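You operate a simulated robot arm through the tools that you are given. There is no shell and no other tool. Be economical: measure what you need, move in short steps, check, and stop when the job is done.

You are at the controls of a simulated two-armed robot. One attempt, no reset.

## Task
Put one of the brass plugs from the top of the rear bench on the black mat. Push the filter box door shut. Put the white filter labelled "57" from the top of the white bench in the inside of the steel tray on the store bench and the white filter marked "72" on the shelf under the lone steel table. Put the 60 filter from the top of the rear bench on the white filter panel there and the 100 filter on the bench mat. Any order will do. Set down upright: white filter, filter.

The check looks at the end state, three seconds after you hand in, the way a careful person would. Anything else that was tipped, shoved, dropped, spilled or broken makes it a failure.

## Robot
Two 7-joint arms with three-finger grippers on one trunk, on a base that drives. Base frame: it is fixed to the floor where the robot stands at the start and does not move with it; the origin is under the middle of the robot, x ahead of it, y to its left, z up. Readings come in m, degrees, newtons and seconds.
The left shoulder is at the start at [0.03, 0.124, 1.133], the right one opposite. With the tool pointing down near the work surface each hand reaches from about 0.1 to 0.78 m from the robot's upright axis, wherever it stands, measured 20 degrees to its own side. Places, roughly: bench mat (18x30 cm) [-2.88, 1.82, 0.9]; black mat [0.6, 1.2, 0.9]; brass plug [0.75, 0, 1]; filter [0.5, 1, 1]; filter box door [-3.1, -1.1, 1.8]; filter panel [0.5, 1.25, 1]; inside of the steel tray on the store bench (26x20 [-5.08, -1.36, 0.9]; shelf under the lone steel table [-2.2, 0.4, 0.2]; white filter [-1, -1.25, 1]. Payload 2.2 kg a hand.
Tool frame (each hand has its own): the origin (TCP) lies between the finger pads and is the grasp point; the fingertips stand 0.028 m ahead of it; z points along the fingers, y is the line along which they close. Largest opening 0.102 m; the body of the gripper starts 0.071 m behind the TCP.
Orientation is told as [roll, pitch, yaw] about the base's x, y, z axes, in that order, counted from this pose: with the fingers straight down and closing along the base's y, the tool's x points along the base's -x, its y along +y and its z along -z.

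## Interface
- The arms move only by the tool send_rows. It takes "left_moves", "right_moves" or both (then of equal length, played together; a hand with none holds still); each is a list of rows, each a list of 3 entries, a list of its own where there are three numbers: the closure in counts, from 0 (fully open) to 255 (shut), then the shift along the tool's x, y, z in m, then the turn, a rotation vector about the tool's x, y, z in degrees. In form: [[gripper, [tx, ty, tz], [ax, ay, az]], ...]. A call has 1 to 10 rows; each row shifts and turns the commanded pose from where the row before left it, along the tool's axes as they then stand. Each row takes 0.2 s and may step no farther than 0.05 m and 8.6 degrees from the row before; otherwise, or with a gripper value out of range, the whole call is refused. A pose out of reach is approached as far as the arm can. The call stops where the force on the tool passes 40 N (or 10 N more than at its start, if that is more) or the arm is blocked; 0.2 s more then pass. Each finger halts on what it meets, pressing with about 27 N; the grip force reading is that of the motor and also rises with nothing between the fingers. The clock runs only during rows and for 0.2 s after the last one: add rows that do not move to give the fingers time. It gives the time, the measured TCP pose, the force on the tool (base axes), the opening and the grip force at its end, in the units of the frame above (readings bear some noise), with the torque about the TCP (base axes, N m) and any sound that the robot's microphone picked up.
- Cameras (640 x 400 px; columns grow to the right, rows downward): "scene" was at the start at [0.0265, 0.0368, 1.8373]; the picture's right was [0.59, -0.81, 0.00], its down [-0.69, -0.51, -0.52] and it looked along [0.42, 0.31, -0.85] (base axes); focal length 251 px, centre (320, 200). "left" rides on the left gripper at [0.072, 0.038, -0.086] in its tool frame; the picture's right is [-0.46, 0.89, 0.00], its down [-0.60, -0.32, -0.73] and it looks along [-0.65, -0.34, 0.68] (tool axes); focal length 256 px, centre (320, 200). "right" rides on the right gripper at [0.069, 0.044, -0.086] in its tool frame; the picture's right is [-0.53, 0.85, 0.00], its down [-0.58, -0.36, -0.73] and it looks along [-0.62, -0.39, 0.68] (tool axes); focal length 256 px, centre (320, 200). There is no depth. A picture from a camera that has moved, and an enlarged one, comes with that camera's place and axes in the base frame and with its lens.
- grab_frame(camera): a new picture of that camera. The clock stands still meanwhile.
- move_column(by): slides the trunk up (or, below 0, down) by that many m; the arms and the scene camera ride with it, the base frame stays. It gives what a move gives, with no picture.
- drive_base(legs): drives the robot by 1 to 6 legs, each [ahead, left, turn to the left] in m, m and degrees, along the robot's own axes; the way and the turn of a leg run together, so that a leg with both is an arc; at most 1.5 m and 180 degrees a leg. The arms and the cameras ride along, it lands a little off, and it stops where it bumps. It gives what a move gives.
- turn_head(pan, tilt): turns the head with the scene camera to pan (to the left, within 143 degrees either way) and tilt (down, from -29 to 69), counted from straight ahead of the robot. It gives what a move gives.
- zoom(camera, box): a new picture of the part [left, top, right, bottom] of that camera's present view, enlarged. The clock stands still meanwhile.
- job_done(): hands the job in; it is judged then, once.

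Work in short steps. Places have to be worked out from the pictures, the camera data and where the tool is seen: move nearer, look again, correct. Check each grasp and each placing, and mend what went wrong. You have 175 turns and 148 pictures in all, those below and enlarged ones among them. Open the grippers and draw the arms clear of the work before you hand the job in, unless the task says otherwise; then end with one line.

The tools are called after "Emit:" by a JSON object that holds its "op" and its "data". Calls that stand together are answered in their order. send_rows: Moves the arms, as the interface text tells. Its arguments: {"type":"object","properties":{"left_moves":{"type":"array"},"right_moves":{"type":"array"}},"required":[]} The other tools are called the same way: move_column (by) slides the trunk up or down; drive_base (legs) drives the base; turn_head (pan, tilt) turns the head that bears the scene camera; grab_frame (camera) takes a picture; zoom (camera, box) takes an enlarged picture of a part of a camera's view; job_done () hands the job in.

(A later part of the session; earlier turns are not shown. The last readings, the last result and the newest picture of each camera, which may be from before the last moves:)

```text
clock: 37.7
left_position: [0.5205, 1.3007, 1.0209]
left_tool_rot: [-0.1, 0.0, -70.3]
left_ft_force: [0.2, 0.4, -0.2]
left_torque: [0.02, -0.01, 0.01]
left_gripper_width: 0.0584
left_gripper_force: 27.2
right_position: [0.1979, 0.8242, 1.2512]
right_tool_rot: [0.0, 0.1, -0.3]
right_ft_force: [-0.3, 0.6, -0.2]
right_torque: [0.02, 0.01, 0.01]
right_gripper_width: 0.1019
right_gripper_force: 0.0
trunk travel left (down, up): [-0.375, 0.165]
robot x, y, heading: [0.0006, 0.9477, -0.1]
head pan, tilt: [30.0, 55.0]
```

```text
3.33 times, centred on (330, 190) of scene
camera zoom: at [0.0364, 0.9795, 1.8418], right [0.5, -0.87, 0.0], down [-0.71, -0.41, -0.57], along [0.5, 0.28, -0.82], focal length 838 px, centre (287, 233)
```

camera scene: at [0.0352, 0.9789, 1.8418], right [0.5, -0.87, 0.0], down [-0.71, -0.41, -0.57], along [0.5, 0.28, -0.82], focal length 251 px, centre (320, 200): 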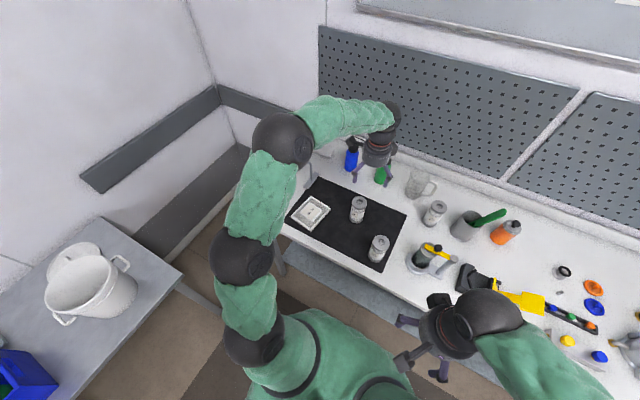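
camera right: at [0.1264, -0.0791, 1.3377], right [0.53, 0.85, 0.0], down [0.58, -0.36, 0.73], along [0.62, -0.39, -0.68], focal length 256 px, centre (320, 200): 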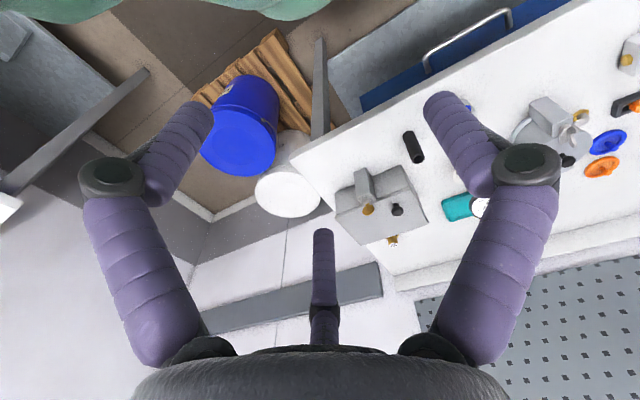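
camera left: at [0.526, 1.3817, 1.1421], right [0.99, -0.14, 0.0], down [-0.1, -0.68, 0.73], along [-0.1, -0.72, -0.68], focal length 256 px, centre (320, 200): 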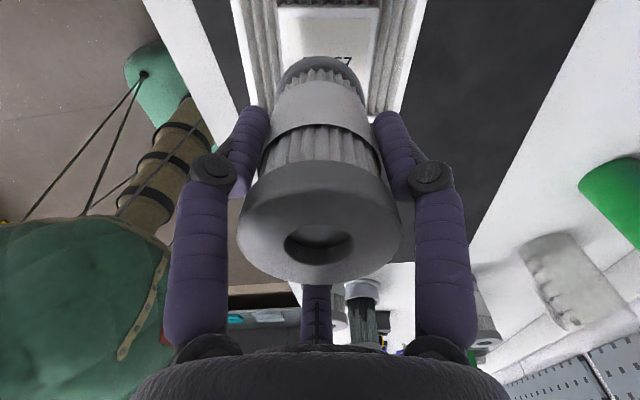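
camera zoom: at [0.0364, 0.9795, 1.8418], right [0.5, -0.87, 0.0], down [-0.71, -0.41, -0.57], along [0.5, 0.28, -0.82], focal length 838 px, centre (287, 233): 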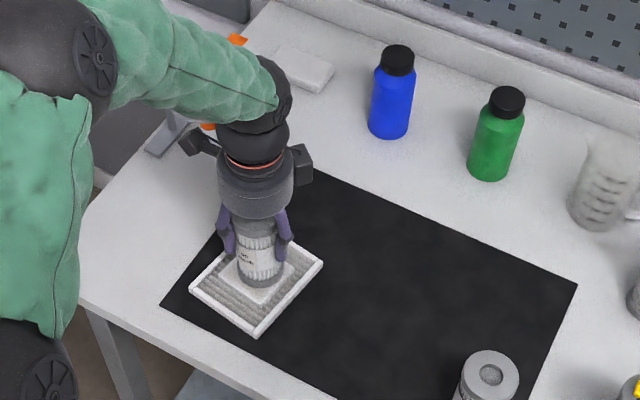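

Centred on the panel's card. Lower in small steps.

Emit:
{"op": "send_rows", "data": {"left_moves": [[255, [0, 0, 0.004], [0, 0, 0]], [255, [0, 0, 0.003], [0, 0, 0]]]}}

Emit:
{"op": "send_rows", "data": {"left_moves": [[255, [0, 0, 0.003], [0, 0, 0]], [255, [0, 0, 0.0], [0, 0, 0]]]}}

Emit:
{"op": "zoom", "data": {"camera": "scene", "box": [290, 180, 350, 240]}}

```text
clock: 38.3
left_position: [0.5202, 1.3015, 1.0143]
left_tool_rot: [0.0, 0.0, -70.3]
left_ft_force: [1.2, 0.4, -0.9]
left_torque: [-0.02, 0.05, -0.01]
left_gripper_width: 0.0583
left_gripper_force: 27.1
right_position: [0.1987, 0.8228, 1.2504]
right_tool_rot: [0.0, 0.0, -0.2]
right_ft_force: [-1.1, 0.3, -0.4]
right_torque: [0.0, 0.01, 0.03]
right_gripper_width: 0.1021
right_gripper_force: 0.1
trunk travel left (down, up): [-0.375, 0.165]
robot x, y, heading: [0.0017, 0.9524, -0.2]
head pan, tilt: [30.0, 55.0]
```

```text
clock: 38.9
left_position: [0.5196, 1.3013, 1.0115]
left_tool_rot: [0.1, 0.0, -70.3]
left_ft_force: [0.5, 0.4, -1.2]
left_torque: [-0.01, 0.01, 0.03]
left_gripper_width: 0.058
left_gripper_force: 26.6
right_position: [0.1983, 0.8237, 1.2499]
right_tool_rot: [0.0, 0.0, -0.2]
right_ft_force: [0.6, 0.1, -0.3]
right_torque: [0.0, 0.0, 0.0]
right_gripper_width: 0.102
right_gripper_force: 0.0
trunk travel left (down, up): [-0.375, 0.165]
robot x, y, heading: [0.0021, 0.9471, -0.2]
head pan, tilt: [30.0, 55.0]
```

```text
6.67 times, centred on (320, 210) of scene
camera zoom: at [0.0361, 0.9793, 1.8418], right [0.5, -0.87, 0.0], down [-0.71, -0.41, -0.57], along [0.5, 0.28, -0.82], focal length 1676 px, centre (320, 133)
```

zoom: 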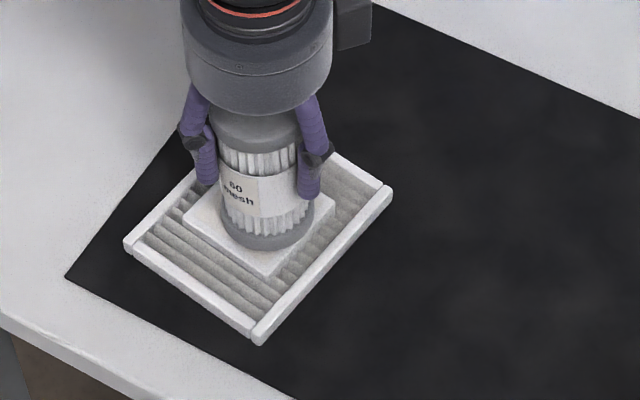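

Still no clear contact; keep lowering.

Emit:
{"op": "send_rows", "data": {"left_moves": [[255, [0, 0, 0.002], [0, 0, 0]], [255, [0, 0, 0.002], [0, 0, 0]]]}}

Emit:
{"op": "send_rows", "data": {"left_moves": [[255, [0, 0, 0.002], [0, 0, 0]], [255, [0, 0, 0.001], [0, 0, 0]]]}}

```text
clock: 39.5
left_position: [0.5203, 1.3002, 1.0077]
left_tool_rot: [0.0, 0.0, -70.3]
left_ft_force: [-0.9, -0.7, 2.9]
left_torque: [0.08, 0.06, -0.01]
left_gripper_width: 0.0581
left_gripper_force: 27.0
right_position: [0.1985, 0.8222, 1.2511]
right_tool_rot: [0.0, 0.0, -0.2]
right_ft_force: [-0.8, 0.7, -0.8]
right_torque: [0.02, -0.03, 0.0]
right_gripper_width: 0.1019
right_gripper_force: 0.1
trunk travel left (down, up): [-0.375, 0.165]
robot x, y, heading: [0.0008, 0.9496, -0.5]
head pan, tilt: [30.0, 55.0]
```

```text
clock: 40.1
left_position: [0.5192, 1.299, 1.0066]
left_tool_rot: [0.3, 0.0, -70.3]
left_ft_force: [-2.2, -3.8, 18.1]
left_torque: [0.17, 0.11, 0.07]
left_gripper_width: 0.0583
left_gripper_force: 27.0
right_position: [0.1951, 0.8222, 1.252]
right_tool_rot: [0.1, -0.1, -0.3]
right_ft_force: [0.4, -0.1, 0.5]
right_torque: [0.02, 0.01, 0.04]
right_gripper_width: 0.1022
right_gripper_force: 0.1
trunk travel left (down, up): [-0.375, 0.165]
robot x, y, heading: [0.0016, 0.9486, -0.2]
head pan, tilt: [30.0, 55.0]
```

Contact (18 N). Ease up 2 mm, open gradually, and withdraw upward.

Emit:
{"op": "send_rows", "data": {"left_moves": [[255, [0, 0, -0.0015], [0, 0, 0]], [95, [0, 0, 0], [0, 0, 0]], [60, [0, 0, 0], [0, 0, 0]], [30, [0, 0, 0], [0, 0, 0]], [0, [0, 0, 0], [0, 0, 0]], [0, [0, 0, -0.03], [0, 0, 0]], [0, [0, 0, -0.05], [0, 0, 0]], [0, [0, 0, -0.05], [0, 0, 0]], [0, [0, 0, -0.05], [0, 0, 0]]]}}

Emit:
{"op": "zoom", "data": {"camera": "scene", "box": [290, 150, 390, 250]}}

```text
clock: 42.1
left_position: [0.5181, 1.2989, 1.1868]
left_tool_rot: [-0.1, 0.0, -70.4]
left_ft_force: [-1.1, -1.3, 0.3]
left_torque: [0.02, 0.01, 0.0]
left_gripper_width: 0.1021
left_gripper_force: 0.1
right_position: [0.1968, 0.8232, 1.2507]
right_tool_rot: [0.0, 0.0, -0.2]
right_ft_force: [0.5, -0.2, -0.5]
right_torque: [0.0, -0.05, 0.01]
right_gripper_width: 0.1021
right_gripper_force: 0.0
trunk travel left (down, up): [-0.375, 0.165]
robot x, y, heading: [-0.0005, 0.9505, -0.2]
head pan, tilt: [30.0, 55.0]
```

```text
4.00 times, centred on (340, 200) of scene
camera zoom: at [0.0348, 0.9787, 1.8418], right [0.5, -0.87, 0.0], down [-0.71, -0.41, -0.57], along [0.5, 0.29, -0.82], focal length 1006 px, centre (240, 200)
```

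zoom: 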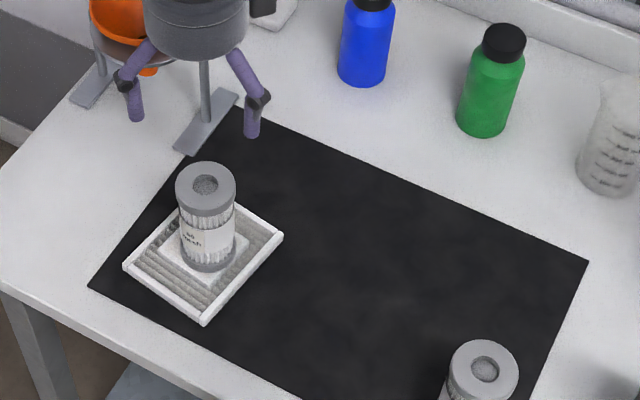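

The 60 filter stands on the panel. Now drive back right for the plug.

Emit:
{"op": "drive_base", "data": {"legs": [[0, -0.93, 0]]}}

Emit:
{"op": "turn_head", "data": {"pan": 10, "tilt": 50}}

```text
clock: 47.0
left_position: [0.5141, 0.3555, 1.1851]
left_tool_rot: [0.0, -0.1, -70.2]
left_ft_force: [0.0, 0.3, 0.1]
left_torque: [-0.02, 0.0, -0.01]
left_gripper_width: 0.1022
left_gripper_force: 0.1
right_position: [0.1964, -0.1226, 1.2506]
right_tool_rot: [0.0, 0.1, 0.0]
right_ft_force: [0.2, 0.0, 0.2]
right_torque: [0.03, 0.01, 0.03]
right_gripper_width: 0.1021
right_gripper_force: 0.1
trunk travel left (down, up): [-0.375, 0.165]
robot x, y, heading: [-0.0002, 0.0013, -0.0]
head pan, tilt: [30.0, 55.0]
```

```text
clock: 47.9
left_position: [0.5144, 0.3565, 1.1844]
left_tool_rot: [0.1, 0.0, -70.1]
left_ft_force: [-0.3, 0.6, 1.3]
left_torque: [0.01, -0.02, -0.03]
left_gripper_width: 0.102
left_gripper_force: 0.0
right_position: [0.1967, -0.1213, 1.251]
right_tool_rot: [0.0, 0.0, 0.0]
right_ft_force: [1.2, 0.6, -0.8]
right_torque: [-0.01, 0.02, -0.01]
right_gripper_width: 0.1022
right_gripper_force: 0.0
trunk travel left (down, up): [-0.375, 0.165]
robot x, y, heading: [-0.0015, 0.0001, 0.3]
head pan, tilt: [10.0, 50.0]
```

Hand to above the plug at (0.719, 0.113), z≈1.05.

Emit:
{"op": "send_rows", "data": {"left_moves": [[70, [-0.0426, 0.0157, 0], [0, 0, 0]], [70, [-0.0426, 0.0157, 0], [0, 0, 0]], [70, [-0.0426, 0.0157, 0], [0, 0, 0]], [70, [-0.0426, 0.0157, 0], [0, 0, 0]], [70, [-0.0426, 0.0157, 0], [0, 0, 0]], [70, [-0.0426, 0.0157, 0], [0, 0, 0]], [70, [-0.0426, 0.0157, 0], [0, 0, 0]], [70, [0, 0, 0.045], [0, 0, 0]], [70, [0, 0, 0.045], [0, 0, 0]], [70, [0, 0, 0.045], [0, 0, 0]]]}}

Emit:
{"op": "grab_frame", "data": {"camera": "left"}}

```text
clock: 50.1
left_position: [0.7206, 0.1139, 1.049]
left_tool_rot: [0.0, -0.1, -70.1]
left_ft_force: [0.7, 0.6, 0.9]
left_torque: [-0.03, 0.02, 0.01]
left_gripper_width: 0.0738
left_gripper_force: 0.0
right_position: [0.1971, -0.1212, 1.2499]
right_tool_rot: [0.0, -0.1, 0.0]
right_ft_force: [0.6, 0.2, -0.3]
right_torque: [-0.03, 0.04, 0.0]
right_gripper_width: 0.1021
right_gripper_force: 0.0
trunk travel left (down, up): [-0.375, 0.165]
robot x, y, heading: [0.0006, 0.001, 0.0]
head pan, tilt: [10.0, 50.0]
```

```text
111 pictures are left
camera left: at [0.7319, 0.1941, 1.1343], right [0.99, -0.14, 0.0], down [-0.09, -0.68, 0.73], along [-0.1, -0.72, -0.68], focal length 256 px, centre (320, 200)
```

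left: 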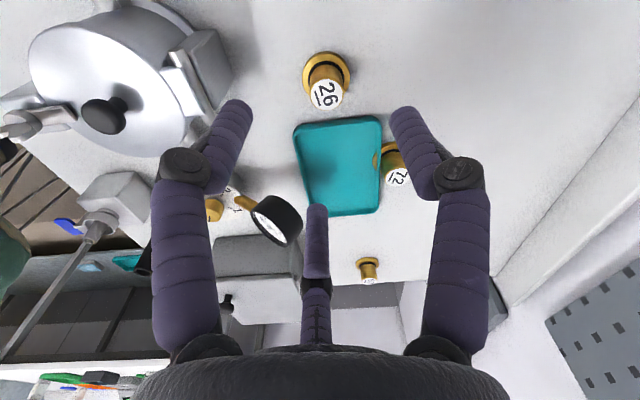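

Plug at (0.7245, 0.110). Correct, descend, close fully, lift a bit.

Emit:
{"op": "send_rows", "data": {"left_moves": [[70, [-0.005, 0.0024, 0.04], [0, 0, 0]], [70, [0, 0, 0.04], [0, 0, 0]], [70, [0, 0, 0.036], [0, 0, 0]], [70, [0, 0, 0], [0, 0, 0]], [255, [0, 0, 0], [0, 0, 0]], [255, [0, 0, 0], [0, 0, 0]], [255, [0, 0, 0], [0, 0, 0]], [255, [0, 0, -0.03], [0, 0, 0]], [255, [0, 0, -0.03], [0, 0, 0]], [255, [0, 0, -0.04], [0, 0, 0]]]}}

Emit:
{"op": "grab_frame", "data": {"camera": "left"}}

```text
clock: 52.3
left_position: [0.7213, 0.1102, 1.033]
left_tool_rot: [-0.3, 0.1, -70.2]
left_ft_force: [-0.1, 0.4, -2.2]
left_torque: [0.01, -0.05, 0.01]
left_gripper_width: 0.0263
left_gripper_force: 27.2
right_position: [0.1948, -0.1218, 1.2501]
right_tool_rot: [0.0, -0.1, -0.1]
right_ft_force: [0.6, 0.7, 0.7]
right_torque: [0.03, 0.0, -0.02]
right_gripper_width: 0.102
right_gripper_force: 0.1
trunk travel left (down, up): [-0.375, 0.165]
robot x, y, heading: [0.0014, -0.0008, 0.0]
head pan, tilt: [10.0, 50.0]
```

```text
110 pictures are left
camera left: at [0.7321, 0.1907, 1.1187], right [0.99, -0.14, 0.0], down [-0.09, -0.68, 0.73], along [-0.1, -0.72, -0.68], focal length 256 px, centre (320, 200)
```

left: 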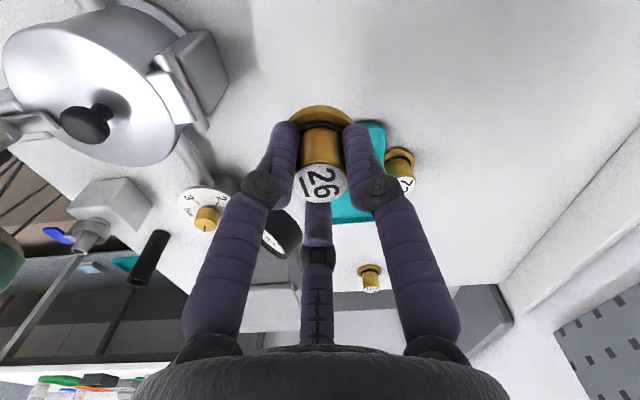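

Held firmly. Lift, draw back, strafe left 0.9.

Emit:
{"op": "send_rows", "data": {"left_moves": [[255, [0, 0, -0.05], [0, 0, 0]], [255, [0, 0, -0.05], [0, 0, 0]], [255, [0, 0, -0.05], [0, 0, 0]], [255, [0.017, -0.045, 0], [0, 0, 0]], [255, [0.017, -0.045, 0], [0, 0, 0]], [255, [0.017, -0.045, 0], [0, 0, 0]], [255, [0.017, -0.045, 0], [0, 0, 0]]]}}

Emit:
{"op": "drive_base", "data": {"legs": [[0, 0.85, 0]]}}

Emit:
{"op": "turn_head", "data": {"pan": 30, "tilt": 55}}

Emit:
{"op": "grab_frame", "data": {"camera": "scene"}}

```text
clock: 53.9
left_position: [0.5276, 0.1125, 1.1833]
left_tool_rot: [0.0, 0.0, -70.1]
left_ft_force: [-0.1, -0.3, -1.4]
left_torque: [-0.02, -0.02, -0.02]
left_gripper_width: 0.0266
left_gripper_force: 27.0
right_position: [0.1949, -0.1226, 1.252]
right_tool_rot: [0.0, -0.1, 0.0]
right_ft_force: [-0.5, -0.1, 0.3]
right_torque: [-0.02, -0.02, -0.02]
right_gripper_width: 0.1019
right_gripper_force: 0.1
trunk travel left (down, up): [-0.375, 0.165]
robot x, y, heading: [-0.0037, 0.0008, -0.0]
head pan, tilt: [10.0, 50.0]
```

```text
clock: 58.5
left_position: [0.5252, 0.9958, 1.1825]
left_tool_rot: [-0.1, -0.1, -69.7]
left_ft_force: [1.1, 0.5, -1.8]
left_torque: [-0.03, 0.03, 0.01]
left_gripper_width: 0.0263
left_gripper_force: 27.3
right_position: [0.1945, 0.7613, 1.2503]
right_tool_rot: [0.0, 0.0, 0.4]
right_ft_force: [-0.2, 0.5, 0.4]
right_torque: [0.0, 0.01, 0.0]
right_gripper_width: 0.102
right_gripper_force: 0.0
trunk travel left (down, up): [-0.375, 0.165]
robot x, y, heading: [-0.0017, 0.8784, 0.2]
head pan, tilt: [10.0, 50.0]
```

```text
clock: 59.4
left_position: [0.5256, 0.9942, 1.1837]
left_tool_rot: [0.0, 0.1, -69.7]
left_ft_force: [-0.4, 0.0, -3.1]
left_torque: [-0.02, 0.02, 0.02]
left_gripper_width: 0.0263
left_gripper_force: 27.2
right_position: [0.1944, 0.7603, 1.251]
right_tool_rot: [0.0, 0.0, 0.4]
right_ft_force: [-0.5, 0.1, 0.1]
right_torque: [-0.02, -0.02, -0.02]
right_gripper_width: 0.1019
right_gripper_force: 0.1
trunk travel left (down, up): [-0.375, 0.165]
robot x, y, heading: [-0.0042, 0.8855, -0.0]
head pan, tilt: [30.0, 55.0]
```

```text
109 pictures are left
camera scene: at [0.0311, 0.9141, 1.8418], right [0.51, -0.86, 0.0], down [-0.71, -0.41, -0.57], along [0.49, 0.29, -0.82], focal length 251 px, centre (320, 200)
```

scene: 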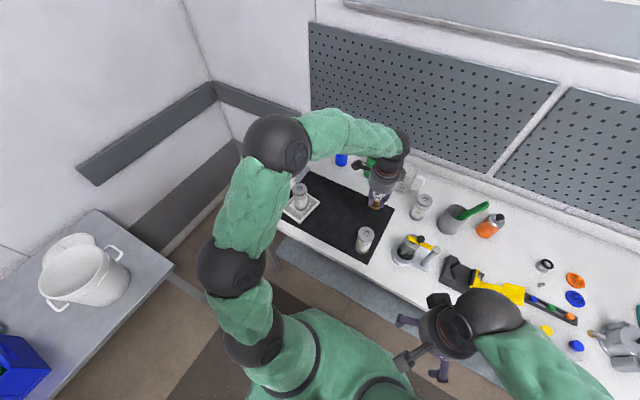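

Move over the free mat area at about (0.61, 1.13) and lower to just above the mat.

Emit:
{"op": "send_rows", "data": {"left_moves": [[255, [0.0245, 0.0315, 0], [0, 0, 0]], [255, [0.0245, 0.0315, 0], [0, 0, 0]], [255, [0.0245, 0.0315, 0], [0, 0, 0]], [255, [0.0245, 0.0315, 0], [0, 0, 0]], [255, [0, 0, 0.05], [0, 0, 0]], [255, [0, 0, 0.05], [0, 0, 0]], [255, [0, 0, 0.05], [0, 0, 0]], [255, [0, 0, 0.05], [0, 0, 0]], [255, [0, 0, 0.03], [0, 0, 0]]]}}

Emit:
{"op": "zoom", "data": {"camera": "scene", "box": [290, 130, 420, 260]}}

```text
clock: 61.4
left_position: [0.6116, 1.1321, 0.9535]
left_tool_rot: [0.0, -0.1, -69.8]
left_ft_force: [0.6, 0.3, -1.8]
left_torque: [-0.04, 0.03, 0.03]
left_gripper_width: 0.0263
left_gripper_force: 27.6
right_position: [0.1951, 0.7608, 1.2514]
right_tool_rot: [-0.1, 0.0, 0.4]
right_ft_force: [-0.6, -0.2, -0.9]
right_torque: [-0.04, 0.04, 0.03]
right_gripper_width: 0.102
right_gripper_force: 0.0
trunk travel left (down, up): [-0.375, 0.165]
robot x, y, heading: [-0.0013, 0.882, 0.6]
head pan, tilt: [30.0, 55.0]
```

```text
3.08 times, centred on (355, 195) of scene
camera zoom: at [0.0316, 0.9146, 1.8418], right [0.51, -0.86, 0.0], down [-0.71, -0.41, -0.57], along [0.49, 0.29, -0.82], focal length 774 px, centre (212, 215)
```

zoom: 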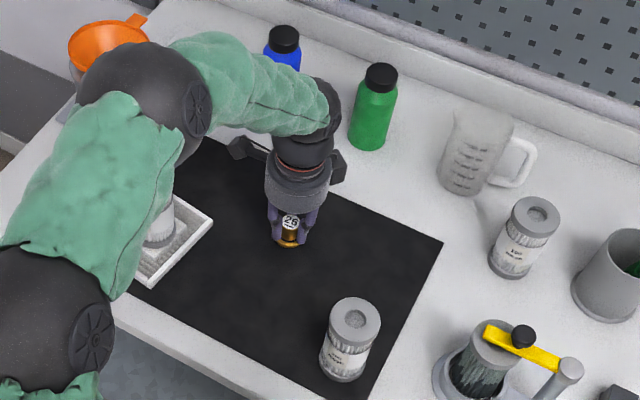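

Over free mat. Lower in small steps.

Emit:
{"op": "send_rows", "data": {"left_moves": [[255, [0, 0, 0.008], [0, 0, 0]], [255, [0, 0, 0.006], [0, 0, 0]], [255, [0, 0, 0.003], [0, 0, 0]]]}}

```text
clock: 62.2
left_position: [0.6096, 1.1319, 0.9383]
left_tool_rot: [0.1, 0.1, -69.6]
left_ft_force: [-2.2, -1.9, 10.4]
left_torque: [0.06, 0.0, -0.02]
left_gripper_width: 0.0264
left_gripper_force: 26.7
right_position: [0.1937, 0.7594, 1.2516]
right_tool_rot: [0.1, 0.0, 0.4]
right_ft_force: [-0.1, 0.4, -0.1]
right_torque: [-0.01, 0.0, -0.01]
right_gripper_width: 0.1019
right_gripper_force: 0.0
trunk travel left (down, up): [-0.375, 0.165]
robot x, y, heading: [-0.004, 0.8798, 0.6]
head pan, tilt: [30.0, 55.0]
```

Contact at 10 N. Release and rise, then hover toward the 100 filter.

Emit:
{"op": "send_rows", "data": {"left_moves": [[255, [0, 0, -0.0005], [0, 0, 0]], [160, [0, 0, 0], [0, 0, 0]], [90, [0, 0, 0], [0, 0, 0]], [40, [0, 0, 0], [0, 0, 0]], [40, [0, 0, -0.04], [0, 0, 0]], [0, [0, 0, -0.05], [0, 0, 0]], [0, [0, 0, -0.05], [0, 0, 0]], [0, [0, 0, -0.05], [0, 0, 0]], [0, [0, 0, -0.05], [0, 0, 0]]]}}

Emit:
{"op": "zoom", "data": {"camera": "scene", "box": [290, 130, 450, 260]}}

```text
clock: 64.2
left_position: [0.6056, 1.1308, 1.1784]
left_tool_rot: [-0.1, 0.0, -69.7]
left_ft_force: [-0.3, -0.2, -0.2]
left_torque: [0.03, 0.02, 0.01]
left_gripper_width: 0.102
left_gripper_force: 0.0
right_position: [0.1949, 0.7604, 1.2508]
right_tool_rot: [-0.1, 0.0, 0.5]
right_ft_force: [-0.1, 0.2, 0.5]
right_torque: [0.01, -0.04, 0.01]
right_gripper_width: 0.1023
right_gripper_force: 0.1
trunk travel left (down, up): [-0.375, 0.165]
robot x, y, heading: [-0.0053, 0.8792, 0.2]
head pan, tilt: [30.0, 55.0]
```

```text
3.08 times, centred on (370, 195) of scene
camera zoom: at [0.0297, 0.9141, 1.8418], right [0.51, -0.86, 0.0], down [-0.71, -0.41, -0.57], along [0.5, 0.29, -0.82], focal length 774 px, centre (166, 215)
```

zoom: 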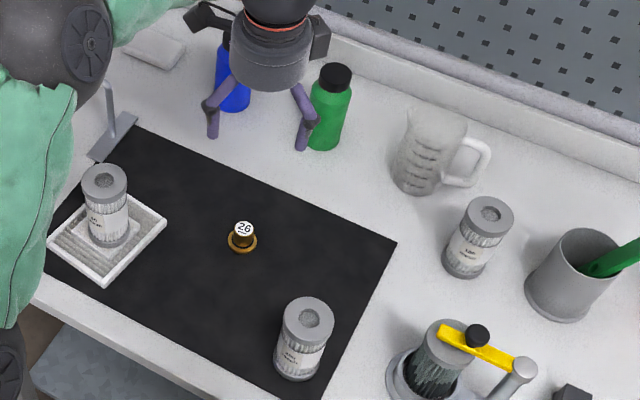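

Plug is on the mat. Now the 100 filter at about (0.735, 0.852): move over and look.

Emit:
{"op": "send_rows", "data": {"left_moves": [[0, [-0.0437, 0.0037, 0], [0, 0, 0]], [0, [-0.0437, 0.0037, 0], [0, 0, 0]], [0, [-0.0437, 0.0037, 0], [0, 0, 0]], [0, [-0.0437, 0.0037, 0], [0, 0, 0]], [0, [-0.0437, 0.0037, 0], [0, 0, 0]], [0, [-0.0437, 0.0037, 0], [0, 0, 0]], [0, [-0.0437, 0.0037, 0], [0, 0, 0]], [0, [0, 0, 0.05], [0, 0, 0]]]}}

Emit:
{"op": "grab_frame", "data": {"camera": "left"}}

```text
clock: 66.0
left_position: [0.7155, 0.86, 1.1184]
left_tool_rot: [0.0, 0.0, -69.7]
left_ft_force: [-0.1, 0.6, 0.2]
left_torque: [-0.04, 0.04, 0.03]
left_gripper_width: 0.1021
left_gripper_force: 0.0
left hand out of reach, approached as far as the arm can: row 7
right_position: [0.1963, 0.7609, 1.2507]
right_tool_rot: [0.0, 0.1, 0.4]
right_ft_force: [0.3, -0.1, -0.1]
right_torque: [-0.01, 0.0, 0.01]
right_gripper_width: 0.1019
right_gripper_force: 0.0
trunk travel left (down, up): [-0.375, 0.165]
robot x, y, heading: [-0.0026, 0.8827, 0.5]
head pan, tilt: [30.0, 55.0]
```

```text
106 pictures are left
camera left: at [0.7267, 0.9397, 1.2037], right [0.99, -0.13, 0.0], down [-0.09, -0.68, 0.73], along [-0.09, -0.73, -0.68], focal length 256 px, centre (320, 200)
```

left: 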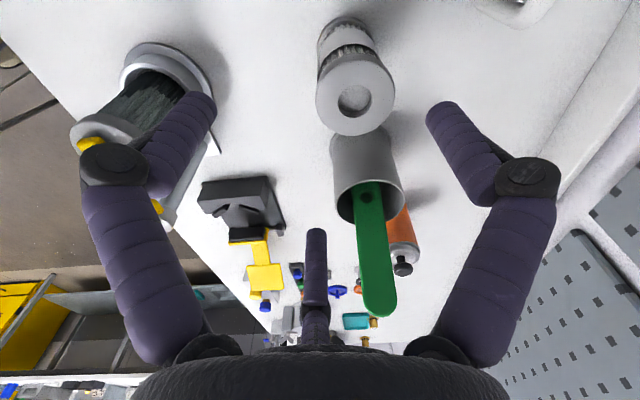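

Reach limit hit; the filter is at about (0.742, 0.856). Raise the hand and strafe right 0.13 so that it lies better for the left arm.

Emit:
{"op": "send_rows", "data": {"left_moves": [[0, [0, 0, -0.05], [0, 0, 0]], [0, [0, 0, -0.05], [0, 0, 0]], [0, [0.017, -0.045, 0], [0, 0, 0]], [0, [0.017, -0.045, 0], [0, 0, 0]]]}}

Emit:
{"op": "drive_base", "data": {"legs": [[0.04, -0.15, 0]]}}

```text
clock: 67.2
left_position: [0.6644, 0.8297, 1.2008]
left_tool_rot: [3.7, -3.8, -68.0]
left_ft_force: [-1.3, -0.2, 0.2]
left_torque: [-0.03, -0.02, -0.03]
left_gripper_width: 0.1022
left_gripper_force: 0.0
left hand out of reach, approached as far as the arm can: row 2, 3
right_position: [0.191, 0.7627, 1.2508]
right_tool_rot: [-0.1, -0.1, 0.4]
right_ft_force: [-1.4, 1.1, 0.4]
right_torque: [0.0, -0.04, -0.01]
right_gripper_width: 0.1025
right_gripper_force: 0.0
trunk travel left (down, up): [-0.375, 0.165]
robot x, y, heading: [-0.0059, 0.8832, 0.4]
head pan, tilt: [30.0, 55.0]
stopped in row 4 (left hand): the arm was blocked; the commanded pose is now the measured one
```

```text
clock: 68.6
left_position: [0.7095, 0.6767, 1.2027]
left_tool_rot: [3.9, -3.7, -68.0]
left_ft_force: [-0.4, 0.1, -0.1]
left_torque: [0.05, 0.02, 0.01]
left_gripper_width: 0.1022
left_gripper_force: 0.0
right_position: [0.2369, 0.6094, 1.2499]
right_tool_rot: [-0.1, -0.1, 0.4]
right_ft_force: [-0.3, -0.5, 0.0]
right_torque: [0.02, 0.02, 0.0]
right_gripper_width: 0.102
right_gripper_force: 0.1
trunk travel left (down, up): [-0.375, 0.165]
robot x, y, heading: [0.0383, 0.7293, 0.1]
head pan, tilt: [30.0, 55.0]
```

Hand got tilted ~4°; correct that and move above the filter.

Emit:
{"op": "send_rows", "data": {"left_moves": [[0, [0, 0, 0], [3.9, 3.7, 0]], [0, [0.0385, 0.0243, 0], [0, 0, 0]], [0, [0.0385, 0.0243, 0], [0, 0, 0]], [0, [0.0385, 0.0243, 0], [0, 0, 0]], [0, [0.0385, 0.0243, 0], [0, 0, 0]], [0, [0, 0, 0.05], [0, 0, 0]]]}}

Emit:
{"op": "grab_frame", "data": {"camera": "left"}}

```text
clock: 70.0
left_position: [0.7425, 0.8562, 1.1507]
left_tool_rot: [-0.2, -0.1, -67.9]
left_ft_force: [0.3, 0.0, 0.5]
left_torque: [0.05, 0.04, -0.02]
left_gripper_width: 0.102
left_gripper_force: 0.1
right_position: [0.2384, 0.6086, 1.2504]
right_tool_rot: [0.0, 0.1, 0.4]
right_ft_force: [0.4, 0.5, 0.3]
right_torque: [0.06, 0.01, 0.01]
right_gripper_width: 0.1018
right_gripper_force: 0.0
trunk travel left (down, up): [-0.375, 0.165]
robot x, y, heading: [0.0403, 0.7278, 0.8]
head pan, tilt: [30.0, 55.0]
```

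```text
105 pictures are left
camera left: at [0.7518, 0.9372, 1.2361], right [1.0, -0.1, 0.0], down [-0.07, -0.68, 0.73], along [-0.07, -0.73, -0.68], focal length 256 px, centre (320, 200)
```

left: 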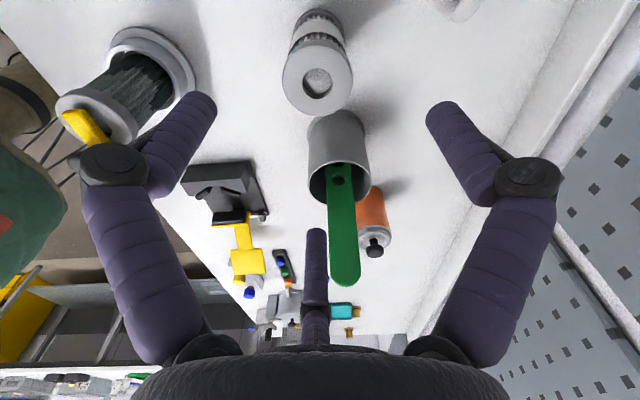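

Aligned. Descend 0.165 and grip.

Emit:
{"op": "send_rows", "data": {"left_moves": [[0, [-0.003, 0, 0.04], [0, 0, 0]], [0, [0, 0, 0.045], [0, 0, 0]], [0, [0, 0, 0.045], [0, 0, 0]], [0, [0, 0, 0.035], [0, 0, 0]], [255, [0, 0, 0], [0, 0, 0]], [255, [0, 0, 0], [0, 0, 0]], [255, [0, 0, 0], [0, 0, 0]], [255, [0, 0, -0.05], [0, 0, 0]], [255, [0, 0, -0.05], [0, 0, 0]]]}}

Emit:
{"op": "grab_frame", "data": {"camera": "left"}}

```text
clock: 72.0
left_position: [0.7416, 0.8543, 1.0859]
left_tool_rot: [-0.1, -0.1, -67.9]
left_ft_force: [-0.1, -1.1, -1.7]
left_torque: [0.01, -0.04, 0.0]
left_gripper_width: 0.0582
left_gripper_force: 27.2
right_position: [0.2365, 0.6081, 1.2514]
right_tool_rot: [0.0, 0.0, 0.4]
right_ft_force: [0.6, -0.1, 0.6]
right_torque: [0.02, -0.01, 0.0]
right_gripper_width: 0.1022
right_gripper_force: 0.0
trunk travel left (down, up): [-0.375, 0.165]
robot x, y, heading: [0.0381, 0.7312, 0.5]
head pan, tilt: [30.0, 55.0]
```

```text
104 pictures are left
camera left: at [0.7492, 0.9354, 1.1712], right [1.0, -0.1, 0.0], down [-0.06, -0.68, 0.73], along [-0.07, -0.73, -0.68], focal length 256 px, centre (320, 200)
```

left: 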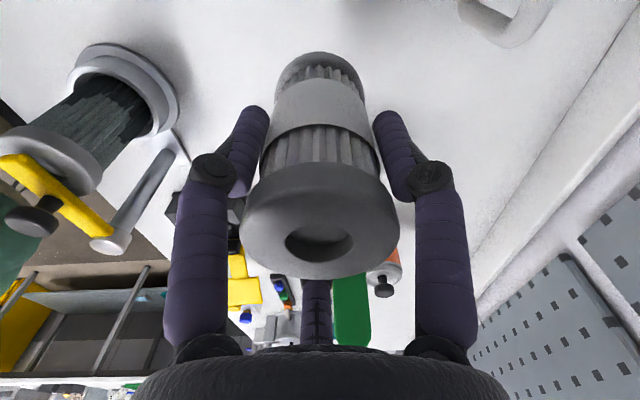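

100 filter is held. Lift and tuck the arm back over the bench edge.

Emit:
{"op": "send_rows", "data": {"left_moves": [[255, [0, 0, -0.05], [0, 0, 0]], [255, [0, 0, -0.05], [0, 0, 0]], [255, [0, 0, -0.025], [0, 0, 0]], [255, [0.017, -0.0424, 0], [0, 0, 0]], [255, [0.017, -0.0424, 0], [0, 0, 0]], [255, [0.017, -0.0424, 0], [0, 0, 0]], [255, [0.017, -0.0424, 0], [0, 0, 0]], [255, [0.017, -0.0424, 0], [0, 0, 0]], [255, [0.017, -0.0424, 0], [0, 0, 0]], [255, [0.017, -0.0424, 0], [0, 0, 0]]]}}

Emit:
{"op": "drive_base", "data": {"legs": [[-0.65, 0.1, 0], [0, 0, 90]]}}

Emit:
{"op": "turn_head", "data": {"pan": 60, "tilt": 35}}

Emit:
{"op": "grab_frame", "data": {"camera": "scene"}}

```text
clock: 74.2
left_position: [0.4223, 0.8533, 1.211]
left_tool_rot: [0.0, -0.2, -67.8]
left_ft_force: [-0.7, 0.2, -0.1]
left_torque: [-0.02, 0.0, 0.03]
left_gripper_width: 0.0583
left_gripper_force: 26.7
right_position: [0.2353, 0.6093, 1.2506]
right_tool_rot: [0.0, -0.2, 0.4]
right_ft_force: [-0.8, -0.3, -0.5]
right_torque: [0.02, -0.05, -0.01]
right_gripper_width: 0.102
right_gripper_force: 0.1
trunk travel left (down, up): [-0.375, 0.165]
robot x, y, heading: [0.0381, 0.7296, 0.5]
head pan, tilt: [30.0, 55.0]
```

```text
clock: 81.7
left_position: [-0.7501, 1.2119, 1.2114]
left_tool_rot: [-0.1, -0.2, 22.5]
left_ft_force: [0.5, 0.2, 0.0]
left_torque: [0.0, 0.02, -0.01]
left_gripper_width: 0.0581
left_gripper_force: 27.2
right_position: [-0.5045, 1.0272, 1.2506]
right_tool_rot: [0.0, 0.0, 90.6]
right_ft_force: [0.7, -0.6, 0.6]
right_torque: [-0.03, -0.03, -0.01]
right_gripper_width: 0.102
right_gripper_force: 0.0
trunk travel left (down, up): [-0.375, 0.165]
robot x, y, heading: [-0.6271, 0.8308, 90.6]
head pan, tilt: [30.0, 55.0]
```

```text
clock: 82.7
left_position: [-0.7502, 1.2127, 1.211]
left_tool_rot: [0.0, -0.2, 22.4]
left_ft_force: [-0.7, 0.0, -1.2]
left_torque: [0.04, -0.01, -0.02]
left_gripper_width: 0.0584
left_gripper_force: 27.5
right_position: [-0.5057, 1.0264, 1.2514]
right_tool_rot: [0.0, 0.0, 90.8]
right_ft_force: [0.3, 0.9, 0.4]
right_torque: [0.01, 0.0, -0.03]
right_gripper_width: 0.1018
right_gripper_force: 0.0
trunk travel left (down, up): [-0.375, 0.165]
robot x, y, heading: [-0.6248, 0.8276, 90.9]
head pan, tilt: [60.0, 35.0]
```

```text
103 pictures are left
camera scene: at [-0.7018, 0.838, 1.87], right [0.49, 0.87, 0.0], down [0.5, -0.28, -0.82], along [-0.71, 0.4, -0.57], focal length 251 px, centre (320, 200)
```

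scene: 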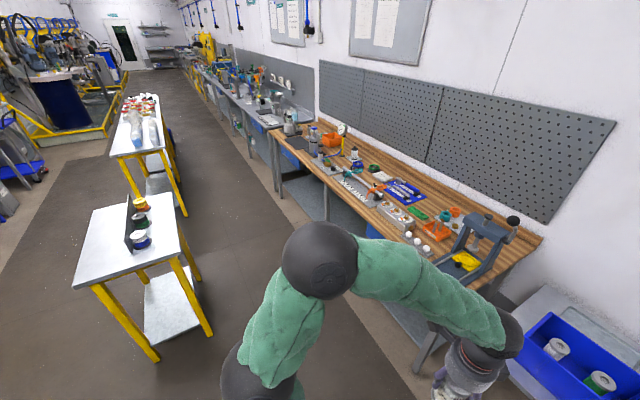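

The bench mat is at the wood bench's far end. Drive to y≈1.1 then strafe left along the aisle.

Emit:
{"op": "drive_base", "data": {"legs": [[0.27, 0, -0.9], [0, 1.1, 0], [0, 1.05, 0]]}}

Emit:
{"op": "turn_head", "data": {"pan": 10, "tilt": 45}}

Emit:
{"op": "grab_frame", "data": {"camera": "scene"}}

```text
clock: 94.8
left_position: [-2.8971, 1.4841, 1.2106]
left_tool_rot: [-0.1, -0.2, 21.4]
left_ft_force: [-0.4, 0.5, -1.3]
left_torque: [-0.03, -0.02, -0.01]
left_gripper_width: 0.0586
left_gripper_force: 27.1
right_position: [-2.6544, 1.296, 1.2501]
right_tool_rot: [0.1, 0.0, 89.7]
right_ft_force: [0.7, -0.7, -0.3]
right_torque: [0.01, 0.0, 0.01]
right_gripper_width: 0.1018
right_gripper_force: 0.0
trunk travel left (down, up): [-0.375, 0.165]
robot x, y, heading: [-2.7811, 1.1003, 90.0]
head pan, tilt: [60.0, 35.0]
```

```text
clock: 96.0
left_position: [-2.8953, 1.485, 1.2111]
left_tool_rot: [-0.2, -0.2, 21.5]
left_ft_force: [0.3, -0.3, -0.7]
left_torque: [0.01, 0.0, 0.03]
left_gripper_width: 0.0581
left_gripper_force: 27.6
right_position: [-2.6548, 1.2964, 1.2507]
right_tool_rot: [0.0, 0.0, 89.7]
right_ft_force: [0.9, -0.5, 0.5]
right_torque: [0.0, -0.01, -0.02]
right_gripper_width: 0.102
right_gripper_force: 0.0
trunk travel left (down, up): [-0.375, 0.165]
robot x, y, heading: [-2.7793, 1.0997, 90.0]
head pan, tilt: [10.0, 45.0]
```

```text
102 pictures are left
camera scene: at [-2.7911, 1.1459, 1.8552], right [0.99, 0.17, 0.0], down [0.12, -0.7, -0.71], along [-0.12, 0.7, -0.71], focal length 251 px, centre (320, 200)
```

scene: 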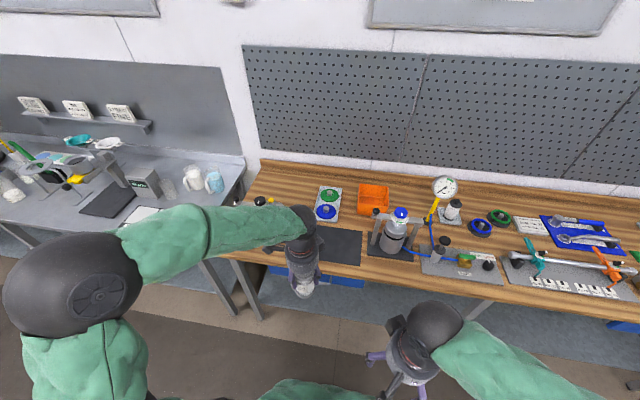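

The mat spans about x −3.02…−2.72, y 1.73…1.91. Step 8 cm nearer, then extend the hand over its centre and view.

Emit:
{"op": "drive_base", "data": {"legs": [[0.08, 0, 0]]}}

Emit:
{"op": "send_rows", "data": {"left_moves": [[255, [-0.0226, 0.0438, 0], [0, 0, 0]], [255, [-0.0226, 0.0438, 0], [0, 0, 0]], [255, [-0.0226, 0.0438, 0], [0, 0, 0]], [255, [-0.0226, 0.0438, 0], [0, 0, 0]], [255, [-0.0226, 0.0438, 0], [0, 0, 0]], [255, [0, 0, 0.05], [0, 0, 0]], [255, [0, 0, 0.05], [0, 0, 0]]]}}

Emit:
{"op": "grab_frame", "data": {"camera": "scene"}}

Emit:
{"op": "grab_frame", "data": {"camera": "left"}}

```text
clock: 97.1
left_position: [-2.8963, 1.5663, 1.2113]
left_tool_rot: [-0.2, -0.1, 21.7]
left_ft_force: [0.0, 0.7, -0.7]
left_torque: [-0.04, 0.02, 0.0]
left_gripper_width: 0.0585
left_gripper_force: 26.7
right_position: [-2.6538, 1.3775, 1.2517]
right_tool_rot: [0.0, 0.2, 89.8]
right_ft_force: [0.1, 0.7, 0.3]
right_torque: [-0.07, 0.01, 0.01]
right_gripper_width: 0.1021
right_gripper_force: 0.0
trunk travel left (down, up): [-0.375, 0.165]
robot x, y, heading: [-2.7754, 1.1811, 90.1]
head pan, tilt: [10.0, 45.0]
```

```text
clock: 98.7
left_position: [-2.8715, 1.8139, 1.1079]
left_tool_rot: [0.0, -0.1, 21.6]
left_ft_force: [0.1, 0.1, -1.4]
left_torque: [-0.05, 0.0, -0.02]
left_gripper_width: 0.0581
left_gripper_force: 27.5
right_position: [-2.6546, 1.3791, 1.25]
right_tool_rot: [0.0, 0.0, 89.9]
right_ft_force: [0.7, 1.2, 0.7]
right_torque: [-0.02, 0.01, -0.01]
right_gripper_width: 0.1017
right_gripper_force: 0.1
trunk travel left (down, up): [-0.375, 0.165]
robot x, y, heading: [-2.7796, 1.1816, 90.0]
head pan, tilt: [10.0, 45.0]
```

```text
101 pictures are left
camera scene: at [-2.7907, 1.2292, 1.8551], right [0.98, 0.17, 0.0], down [0.12, -0.7, -0.71], along [-0.12, 0.7, -0.71], focal length 251 px, centre (320, 200)
```

scene: 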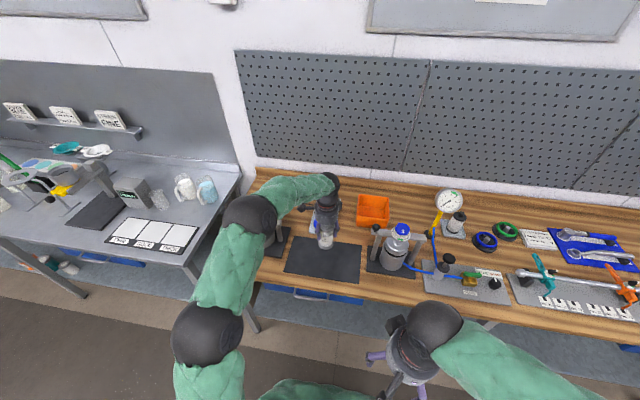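

```text
100 pictures are left
camera left: at [-2.9521, 1.8219, 1.1936], right [0.11, 0.99, 0.0], down [0.68, -0.07, 0.73], along [0.73, -0.08, -0.68], focal length 256 px, centre (320, 200)
```

left: 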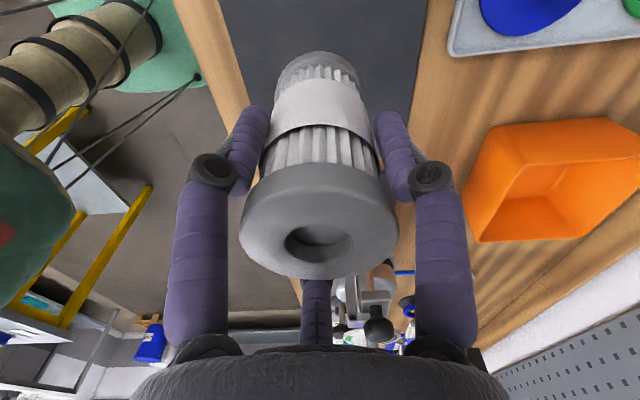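

Filter is over the mat centre. Lower 0.11 then creep to contact.

Emit:
{"op": "send_rows", "data": {"left_moves": [[255, [0, 0, 0.05], [0, 0, 0]], [255, [0, 0, 0.04], [0, 0, 0]], [255, [0, 0, 0.015], [0, 0, 0]], [255, [0, 0, 0.004], [0, 0, 0]]]}}

Emit:
{"op": "send_rows", "data": {"left_moves": [[255, [0, 0, 0.003], [0, 0, 0]], [255, [0, 0, 0.002], [0, 0, 0]]]}}

Emit:
{"op": "zoom", "data": {"camera": "scene", "box": [250, 170, 410, 300]}}

```text
clock: 99.7
left_position: [-2.8713, 1.8106, 1.0009]
left_tool_rot: [-0.2, -0.1, 21.7]
left_ft_force: [0.4, -0.7, -0.7]
left_torque: [0.01, 0.02, 0.0]
left_gripper_width: 0.0581
left_gripper_force: 26.9
right_position: [-2.6539, 1.3758, 1.2513]
right_tool_rot: [0.0, 0.0, 89.9]
right_ft_force: [0.1, 0.7, 0.1]
right_torque: [-0.03, -0.01, -0.01]
right_gripper_width: 0.1018
right_gripper_force: 0.1
trunk travel left (down, up): [-0.375, 0.165]
robot x, y, heading: [-2.7767, 1.1808, 89.8]
head pan, tilt: [10.0, 45.0]
```

```text
clock: 100.3
left_position: [-2.8712, 1.81, 0.9968]
left_tool_rot: [-0.2, -0.1, 21.7]
left_ft_force: [0.0, 0.1, -0.9]
left_torque: [-0.04, 0.0, 0.0]
left_gripper_width: 0.0584
left_gripper_force: 27.3
right_position: [-2.655, 1.3762, 1.2504]
right_tool_rot: [0.0, 0.0, 90.0]
right_ft_force: [-0.3, 0.2, -0.2]
right_torque: [0.0, -0.01, 0.03]
right_gripper_width: 0.1022
right_gripper_force: 0.0
trunk travel left (down, up): [-0.375, 0.165]
robot x, y, heading: [-2.7777, 1.1812, 89.9]
head pan, tilt: [10.0, 45.0]
```

```text
3.08 times, centred on (330, 235) of scene
camera zoom: at [-2.7909, 1.2266, 1.8552], right [0.98, 0.17, 0.0], down [0.12, -0.7, -0.71], along [-0.12, 0.7, -0.71], focal length 774 px, centre (289, 92)
```

zoom: 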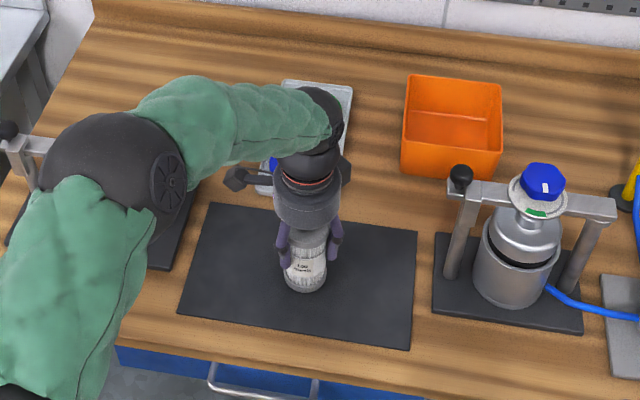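

Emit:
{"op": "send_rows", "data": {"left_moves": [[255, [0, 0, 0.003], [0, 0, 0]], [255, [0, 0, 0.002], [0, 0, 0]]]}}

Emit:
{"op": "send_rows", "data": {"left_moves": [[255, [0, 0, 0.003], [0, 0, 0]]]}}

```text
clock: 100.9
left_position: [-2.8706, 1.8099, 0.9919]
left_tool_rot: [-0.1, -0.1, 21.7]
left_ft_force: [0.1, 0.6, -1.8]
left_torque: [-0.01, -0.03, 0.05]
left_gripper_width: 0.0583
left_gripper_force: 27.2
right_position: [-2.6555, 1.3767, 1.2513]
right_tool_rot: [0.0, 0.0, 89.9]
right_ft_force: [0.2, -0.5, 0.9]
right_torque: [0.01, 0.02, -0.01]
right_gripper_width: 0.1019
right_gripper_force: 0.1
trunk travel left (down, up): [-0.375, 0.165]
robot x, y, heading: [-2.7776, 1.1787, 90.0]
head pan, tilt: [10.0, 45.0]
```

```text
clock: 101.3
left_position: [-2.8716, 1.8099, 0.9903]
left_tool_rot: [0.2, -0.2, 21.7]
left_ft_force: [1.4, -2.5, 9.4]
left_torque: [-0.52, -0.11, 0.04]
left_gripper_width: 0.0581
left_gripper_force: 26.9
right_position: [-2.6533, 1.3747, 1.25]
right_tool_rot: [0.0, -0.1, 89.9]
right_ft_force: [0.2, 0.8, -0.3]
right_torque: [-0.04, -0.01, 0.0]
right_gripper_width: 0.1019
right_gripper_force: 0.1
trunk travel left (down, up): [-0.375, 0.165]
robot x, y, heading: [-2.7803, 1.1818, 89.9]
head pan, tilt: [10.0, 45.0]
```

Contact. Release, rise and draw back.

Emit:
{"op": "send_rows", "data": {"left_moves": [[120, [0, 0, 0], [0, 0, 0]], [80, [0, 0, 0], [0, 0, 0]], [40, [0, 0, 0], [0, 0, 0]], [0, [0, 0, 0], [0, 0, 0]], [0, [0, 0, -0.04], [0, 0, 0]], [0, [0, 0, -0.05], [0, 0, 0]], [0, [0, 0, -0.05], [0, 0, 0]], [0, [0, 0, -0.05], [0, 0, 0]], [0, [0, 0, -0.04], [0, 0, 0]]]}}

Emit:
{"op": "zoom", "data": {"camera": "scene", "box": [250, 170, 410, 300]}}

```text
clock: 103.3
left_position: [-2.8719, 1.8122, 1.2193]
left_tool_rot: [-0.2, -0.2, 21.6]
left_ft_force: [0.5, -0.1, 0.6]
left_torque: [0.0, 0.0, -0.01]
left_gripper_width: 0.1018
left_gripper_force: 0.0
right_position: [-2.6548, 1.3764, 1.2499]
right_tool_rot: [0.1, 0.0, 89.9]
right_ft_force: [-0.1, -0.3, 0.4]
right_torque: [0.05, -0.02, 0.02]
right_gripper_width: 0.102
right_gripper_force: 0.2
trunk travel left (down, up): [-0.375, 0.165]
robot x, y, heading: [-2.7784, 1.1791, 90.2]
head pan, tilt: [10.0, 45.0]
```

```text
3.08 times, centred on (330, 235) of scene
camera zoom: at [-2.7907, 1.2261, 1.8552], right [0.98, 0.17, 0.0], down [0.12, -0.7, -0.71], along [-0.12, 0.7, -0.71], focal length 774 px, centre (289, 92)
```

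zoom: 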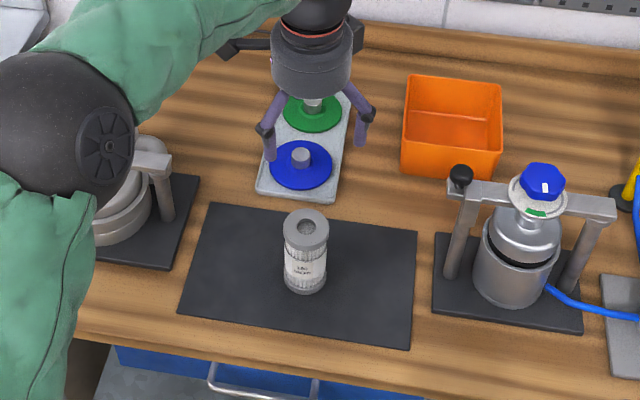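

100 filter stands on the bench mat. Retract and drive toward the white bench.

Emit:
{"op": "send_rows", "data": {"left_moves": [[0, [0.0157, -0.0399, 0], [0, 0, 0]], [0, [0.0157, -0.0399, 0], [0, 0, 0]], [0, [0.0157, -0.0399, 0], [0, 0, 0]], [0, [0.0157, -0.0399, 0], [0, 0, 0]], [0, [0.0157, -0.0399, 0], [0, 0, 0]], [0, [0.0157, -0.0399, 0], [0, 0, 0]], [0, [0.0157, -0.0399, 0], [0, 0, 0]], [0, [0.0157, -0.0399, 0], [0, 0, 0]]]}}

Emit:
{"op": "drive_base", "data": {"legs": [[-0.08, -0.8, 0], [0, -0.85, 0], [0, 0, -90], [0, 0, -90], [0.9, 0, 0], [0.55, 0, 0]]}}

Emit:
{"op": "turn_head", "data": {"pan": 10, "tilt": 40}}

Emit:
{"op": "grab_frame", "data": {"camera": "scene"}}

```text
clock: 105.1
left_position: [-2.8717, 1.4651, 1.221]
left_tool_rot: [0.0, -0.1, 21.7]
left_ft_force: [0.7, 0.8, -0.3]
left_torque: [0.04, 0.02, -0.01]
left_gripper_width: 0.1021
left_gripper_force: 0.0
right_position: [-2.6551, 1.374, 1.2511]
right_tool_rot: [0.0, -0.1, 89.9]
right_ft_force: [-0.6, 0.1, -0.3]
right_torque: [0.03, -0.04, -0.04]
right_gripper_width: 0.1019
right_gripper_force: 0.1
trunk travel left (down, up): [-0.375, 0.165]
robot x, y, heading: [-2.7789, 1.1775, 89.7]
head pan, tilt: [10.0, 45.0]
```

```text
clock: 128.1
left_position: [-1.0002, -0.6442, 1.2196]
left_tool_rot: [-0.2, -0.2, -156.5]
left_ft_force: [-0.2, 0.4, 0.2]
left_torque: [-0.01, 0.01, 0.02]
left_gripper_width: 0.1021
left_gripper_force: 0.0
right_position: [-1.2188, -0.5595, 1.2509]
right_tool_rot: [0.1, 0.0, -88.1]
right_ft_force: [-0.4, 0.4, 0.2]
right_torque: [0.0, 0.02, -0.02]
right_gripper_width: 0.1019
right_gripper_force: 0.0
trunk travel left (down, up): [-0.375, 0.165]
robot x, y, heading: [-1.1024, -0.3557, -88.1]
head pan, tilt: [10.0, 45.0]
```

```text
clock: 128.8
left_position: [-1.0005, -0.6426, 1.2205]
left_tool_rot: [-0.1, -0.2, -156.5]
left_ft_force: [-1.0, -0.2, 0.6]
left_torque: [0.0, 0.0, -0.01]
left_gripper_width: 0.1021
left_gripper_force: 0.0
right_position: [-1.2192, -0.5596, 1.251]
right_tool_rot: [0.0, 0.0, -88.1]
right_ft_force: [0.4, -1.2, -0.2]
right_torque: [0.01, 0.01, -0.01]
right_gripper_width: 0.1021
right_gripper_force: 0.1
trunk travel left (down, up): [-0.375, 0.165]
robot x, y, heading: [-1.1023, -0.358, -88.2]
head pan, tilt: [10.0, 40.0]
```

```text
97 pictures are left
camera scene: at [-1.085, -0.416, 1.8625], right [-0.98, -0.21, 0.0], down [-0.13, 0.63, -0.77], along [0.16, -0.75, -0.64], focal length 251 px, centre (320, 200)
```

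scene: 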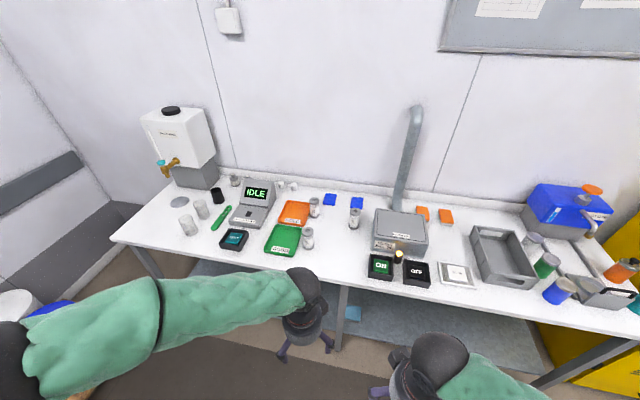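

Three small filters near the middle; zoom to read labels.

Emit:
{"op": "zoom", "data": {"camera": "scene", "box": [265, 180, 385, 260]}}

Emit:
{"op": "zoom", "data": {"camera": "scene", "box": [430, 180, 640, 310]}}

Emit:
{"op": "zoom", "data": {"camera": "scene", "box": [140, 160, 290, 260]}}

```text
5.00 times, centred on (325, 220) of scene
camera zoom: at [-1.085, -0.416, 1.8625], right [-0.98, -0.21, 0.0], down [-0.13, 0.63, -0.77], along [0.16, -0.75, -0.64], focal length 1257 px, centre (295, 100)
```

zoom: 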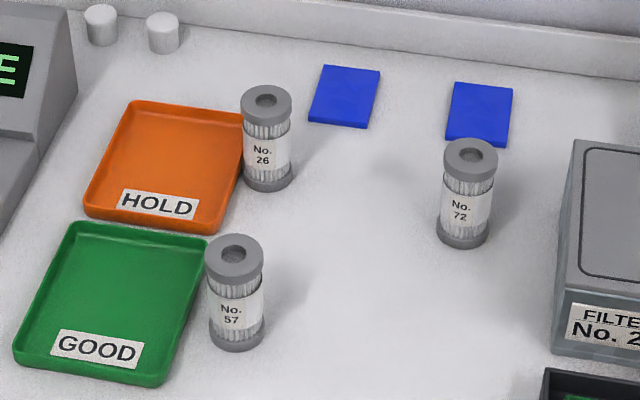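

```text
3.05 times, centred on (535, 245) of scene
camera zoom: at [-1.085, -0.416, 1.8625], right [-0.98, -0.21, 0.0], down [-0.13, 0.63, -0.77], along [0.16, -0.75, -0.64], focal length 766 px, centre (-335, 63)
```

zoom: 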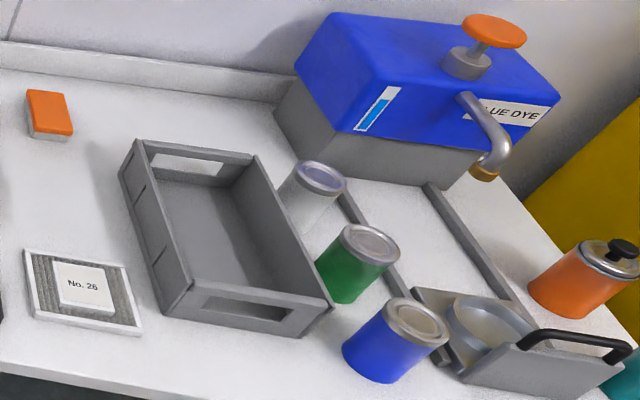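

```text
4.00 times, centred on (215, 210) of scene
camera zoom: at [-1.085, -0.416, 1.8625], right [-0.98, -0.21, 0.0], down [-0.13, 0.63, -0.77], along [0.16, -0.75, -0.64], focal length 1006 px, centre (740, 160)
```

zoom: 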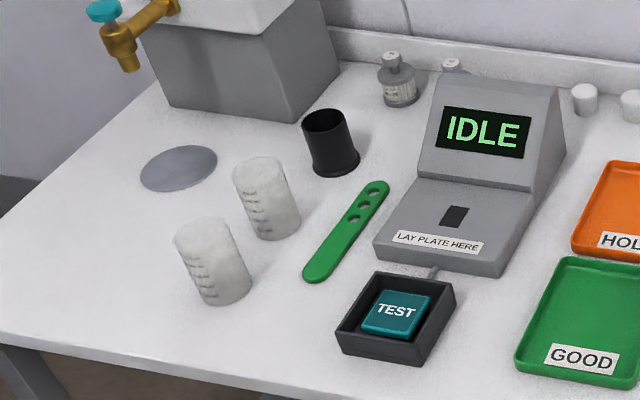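

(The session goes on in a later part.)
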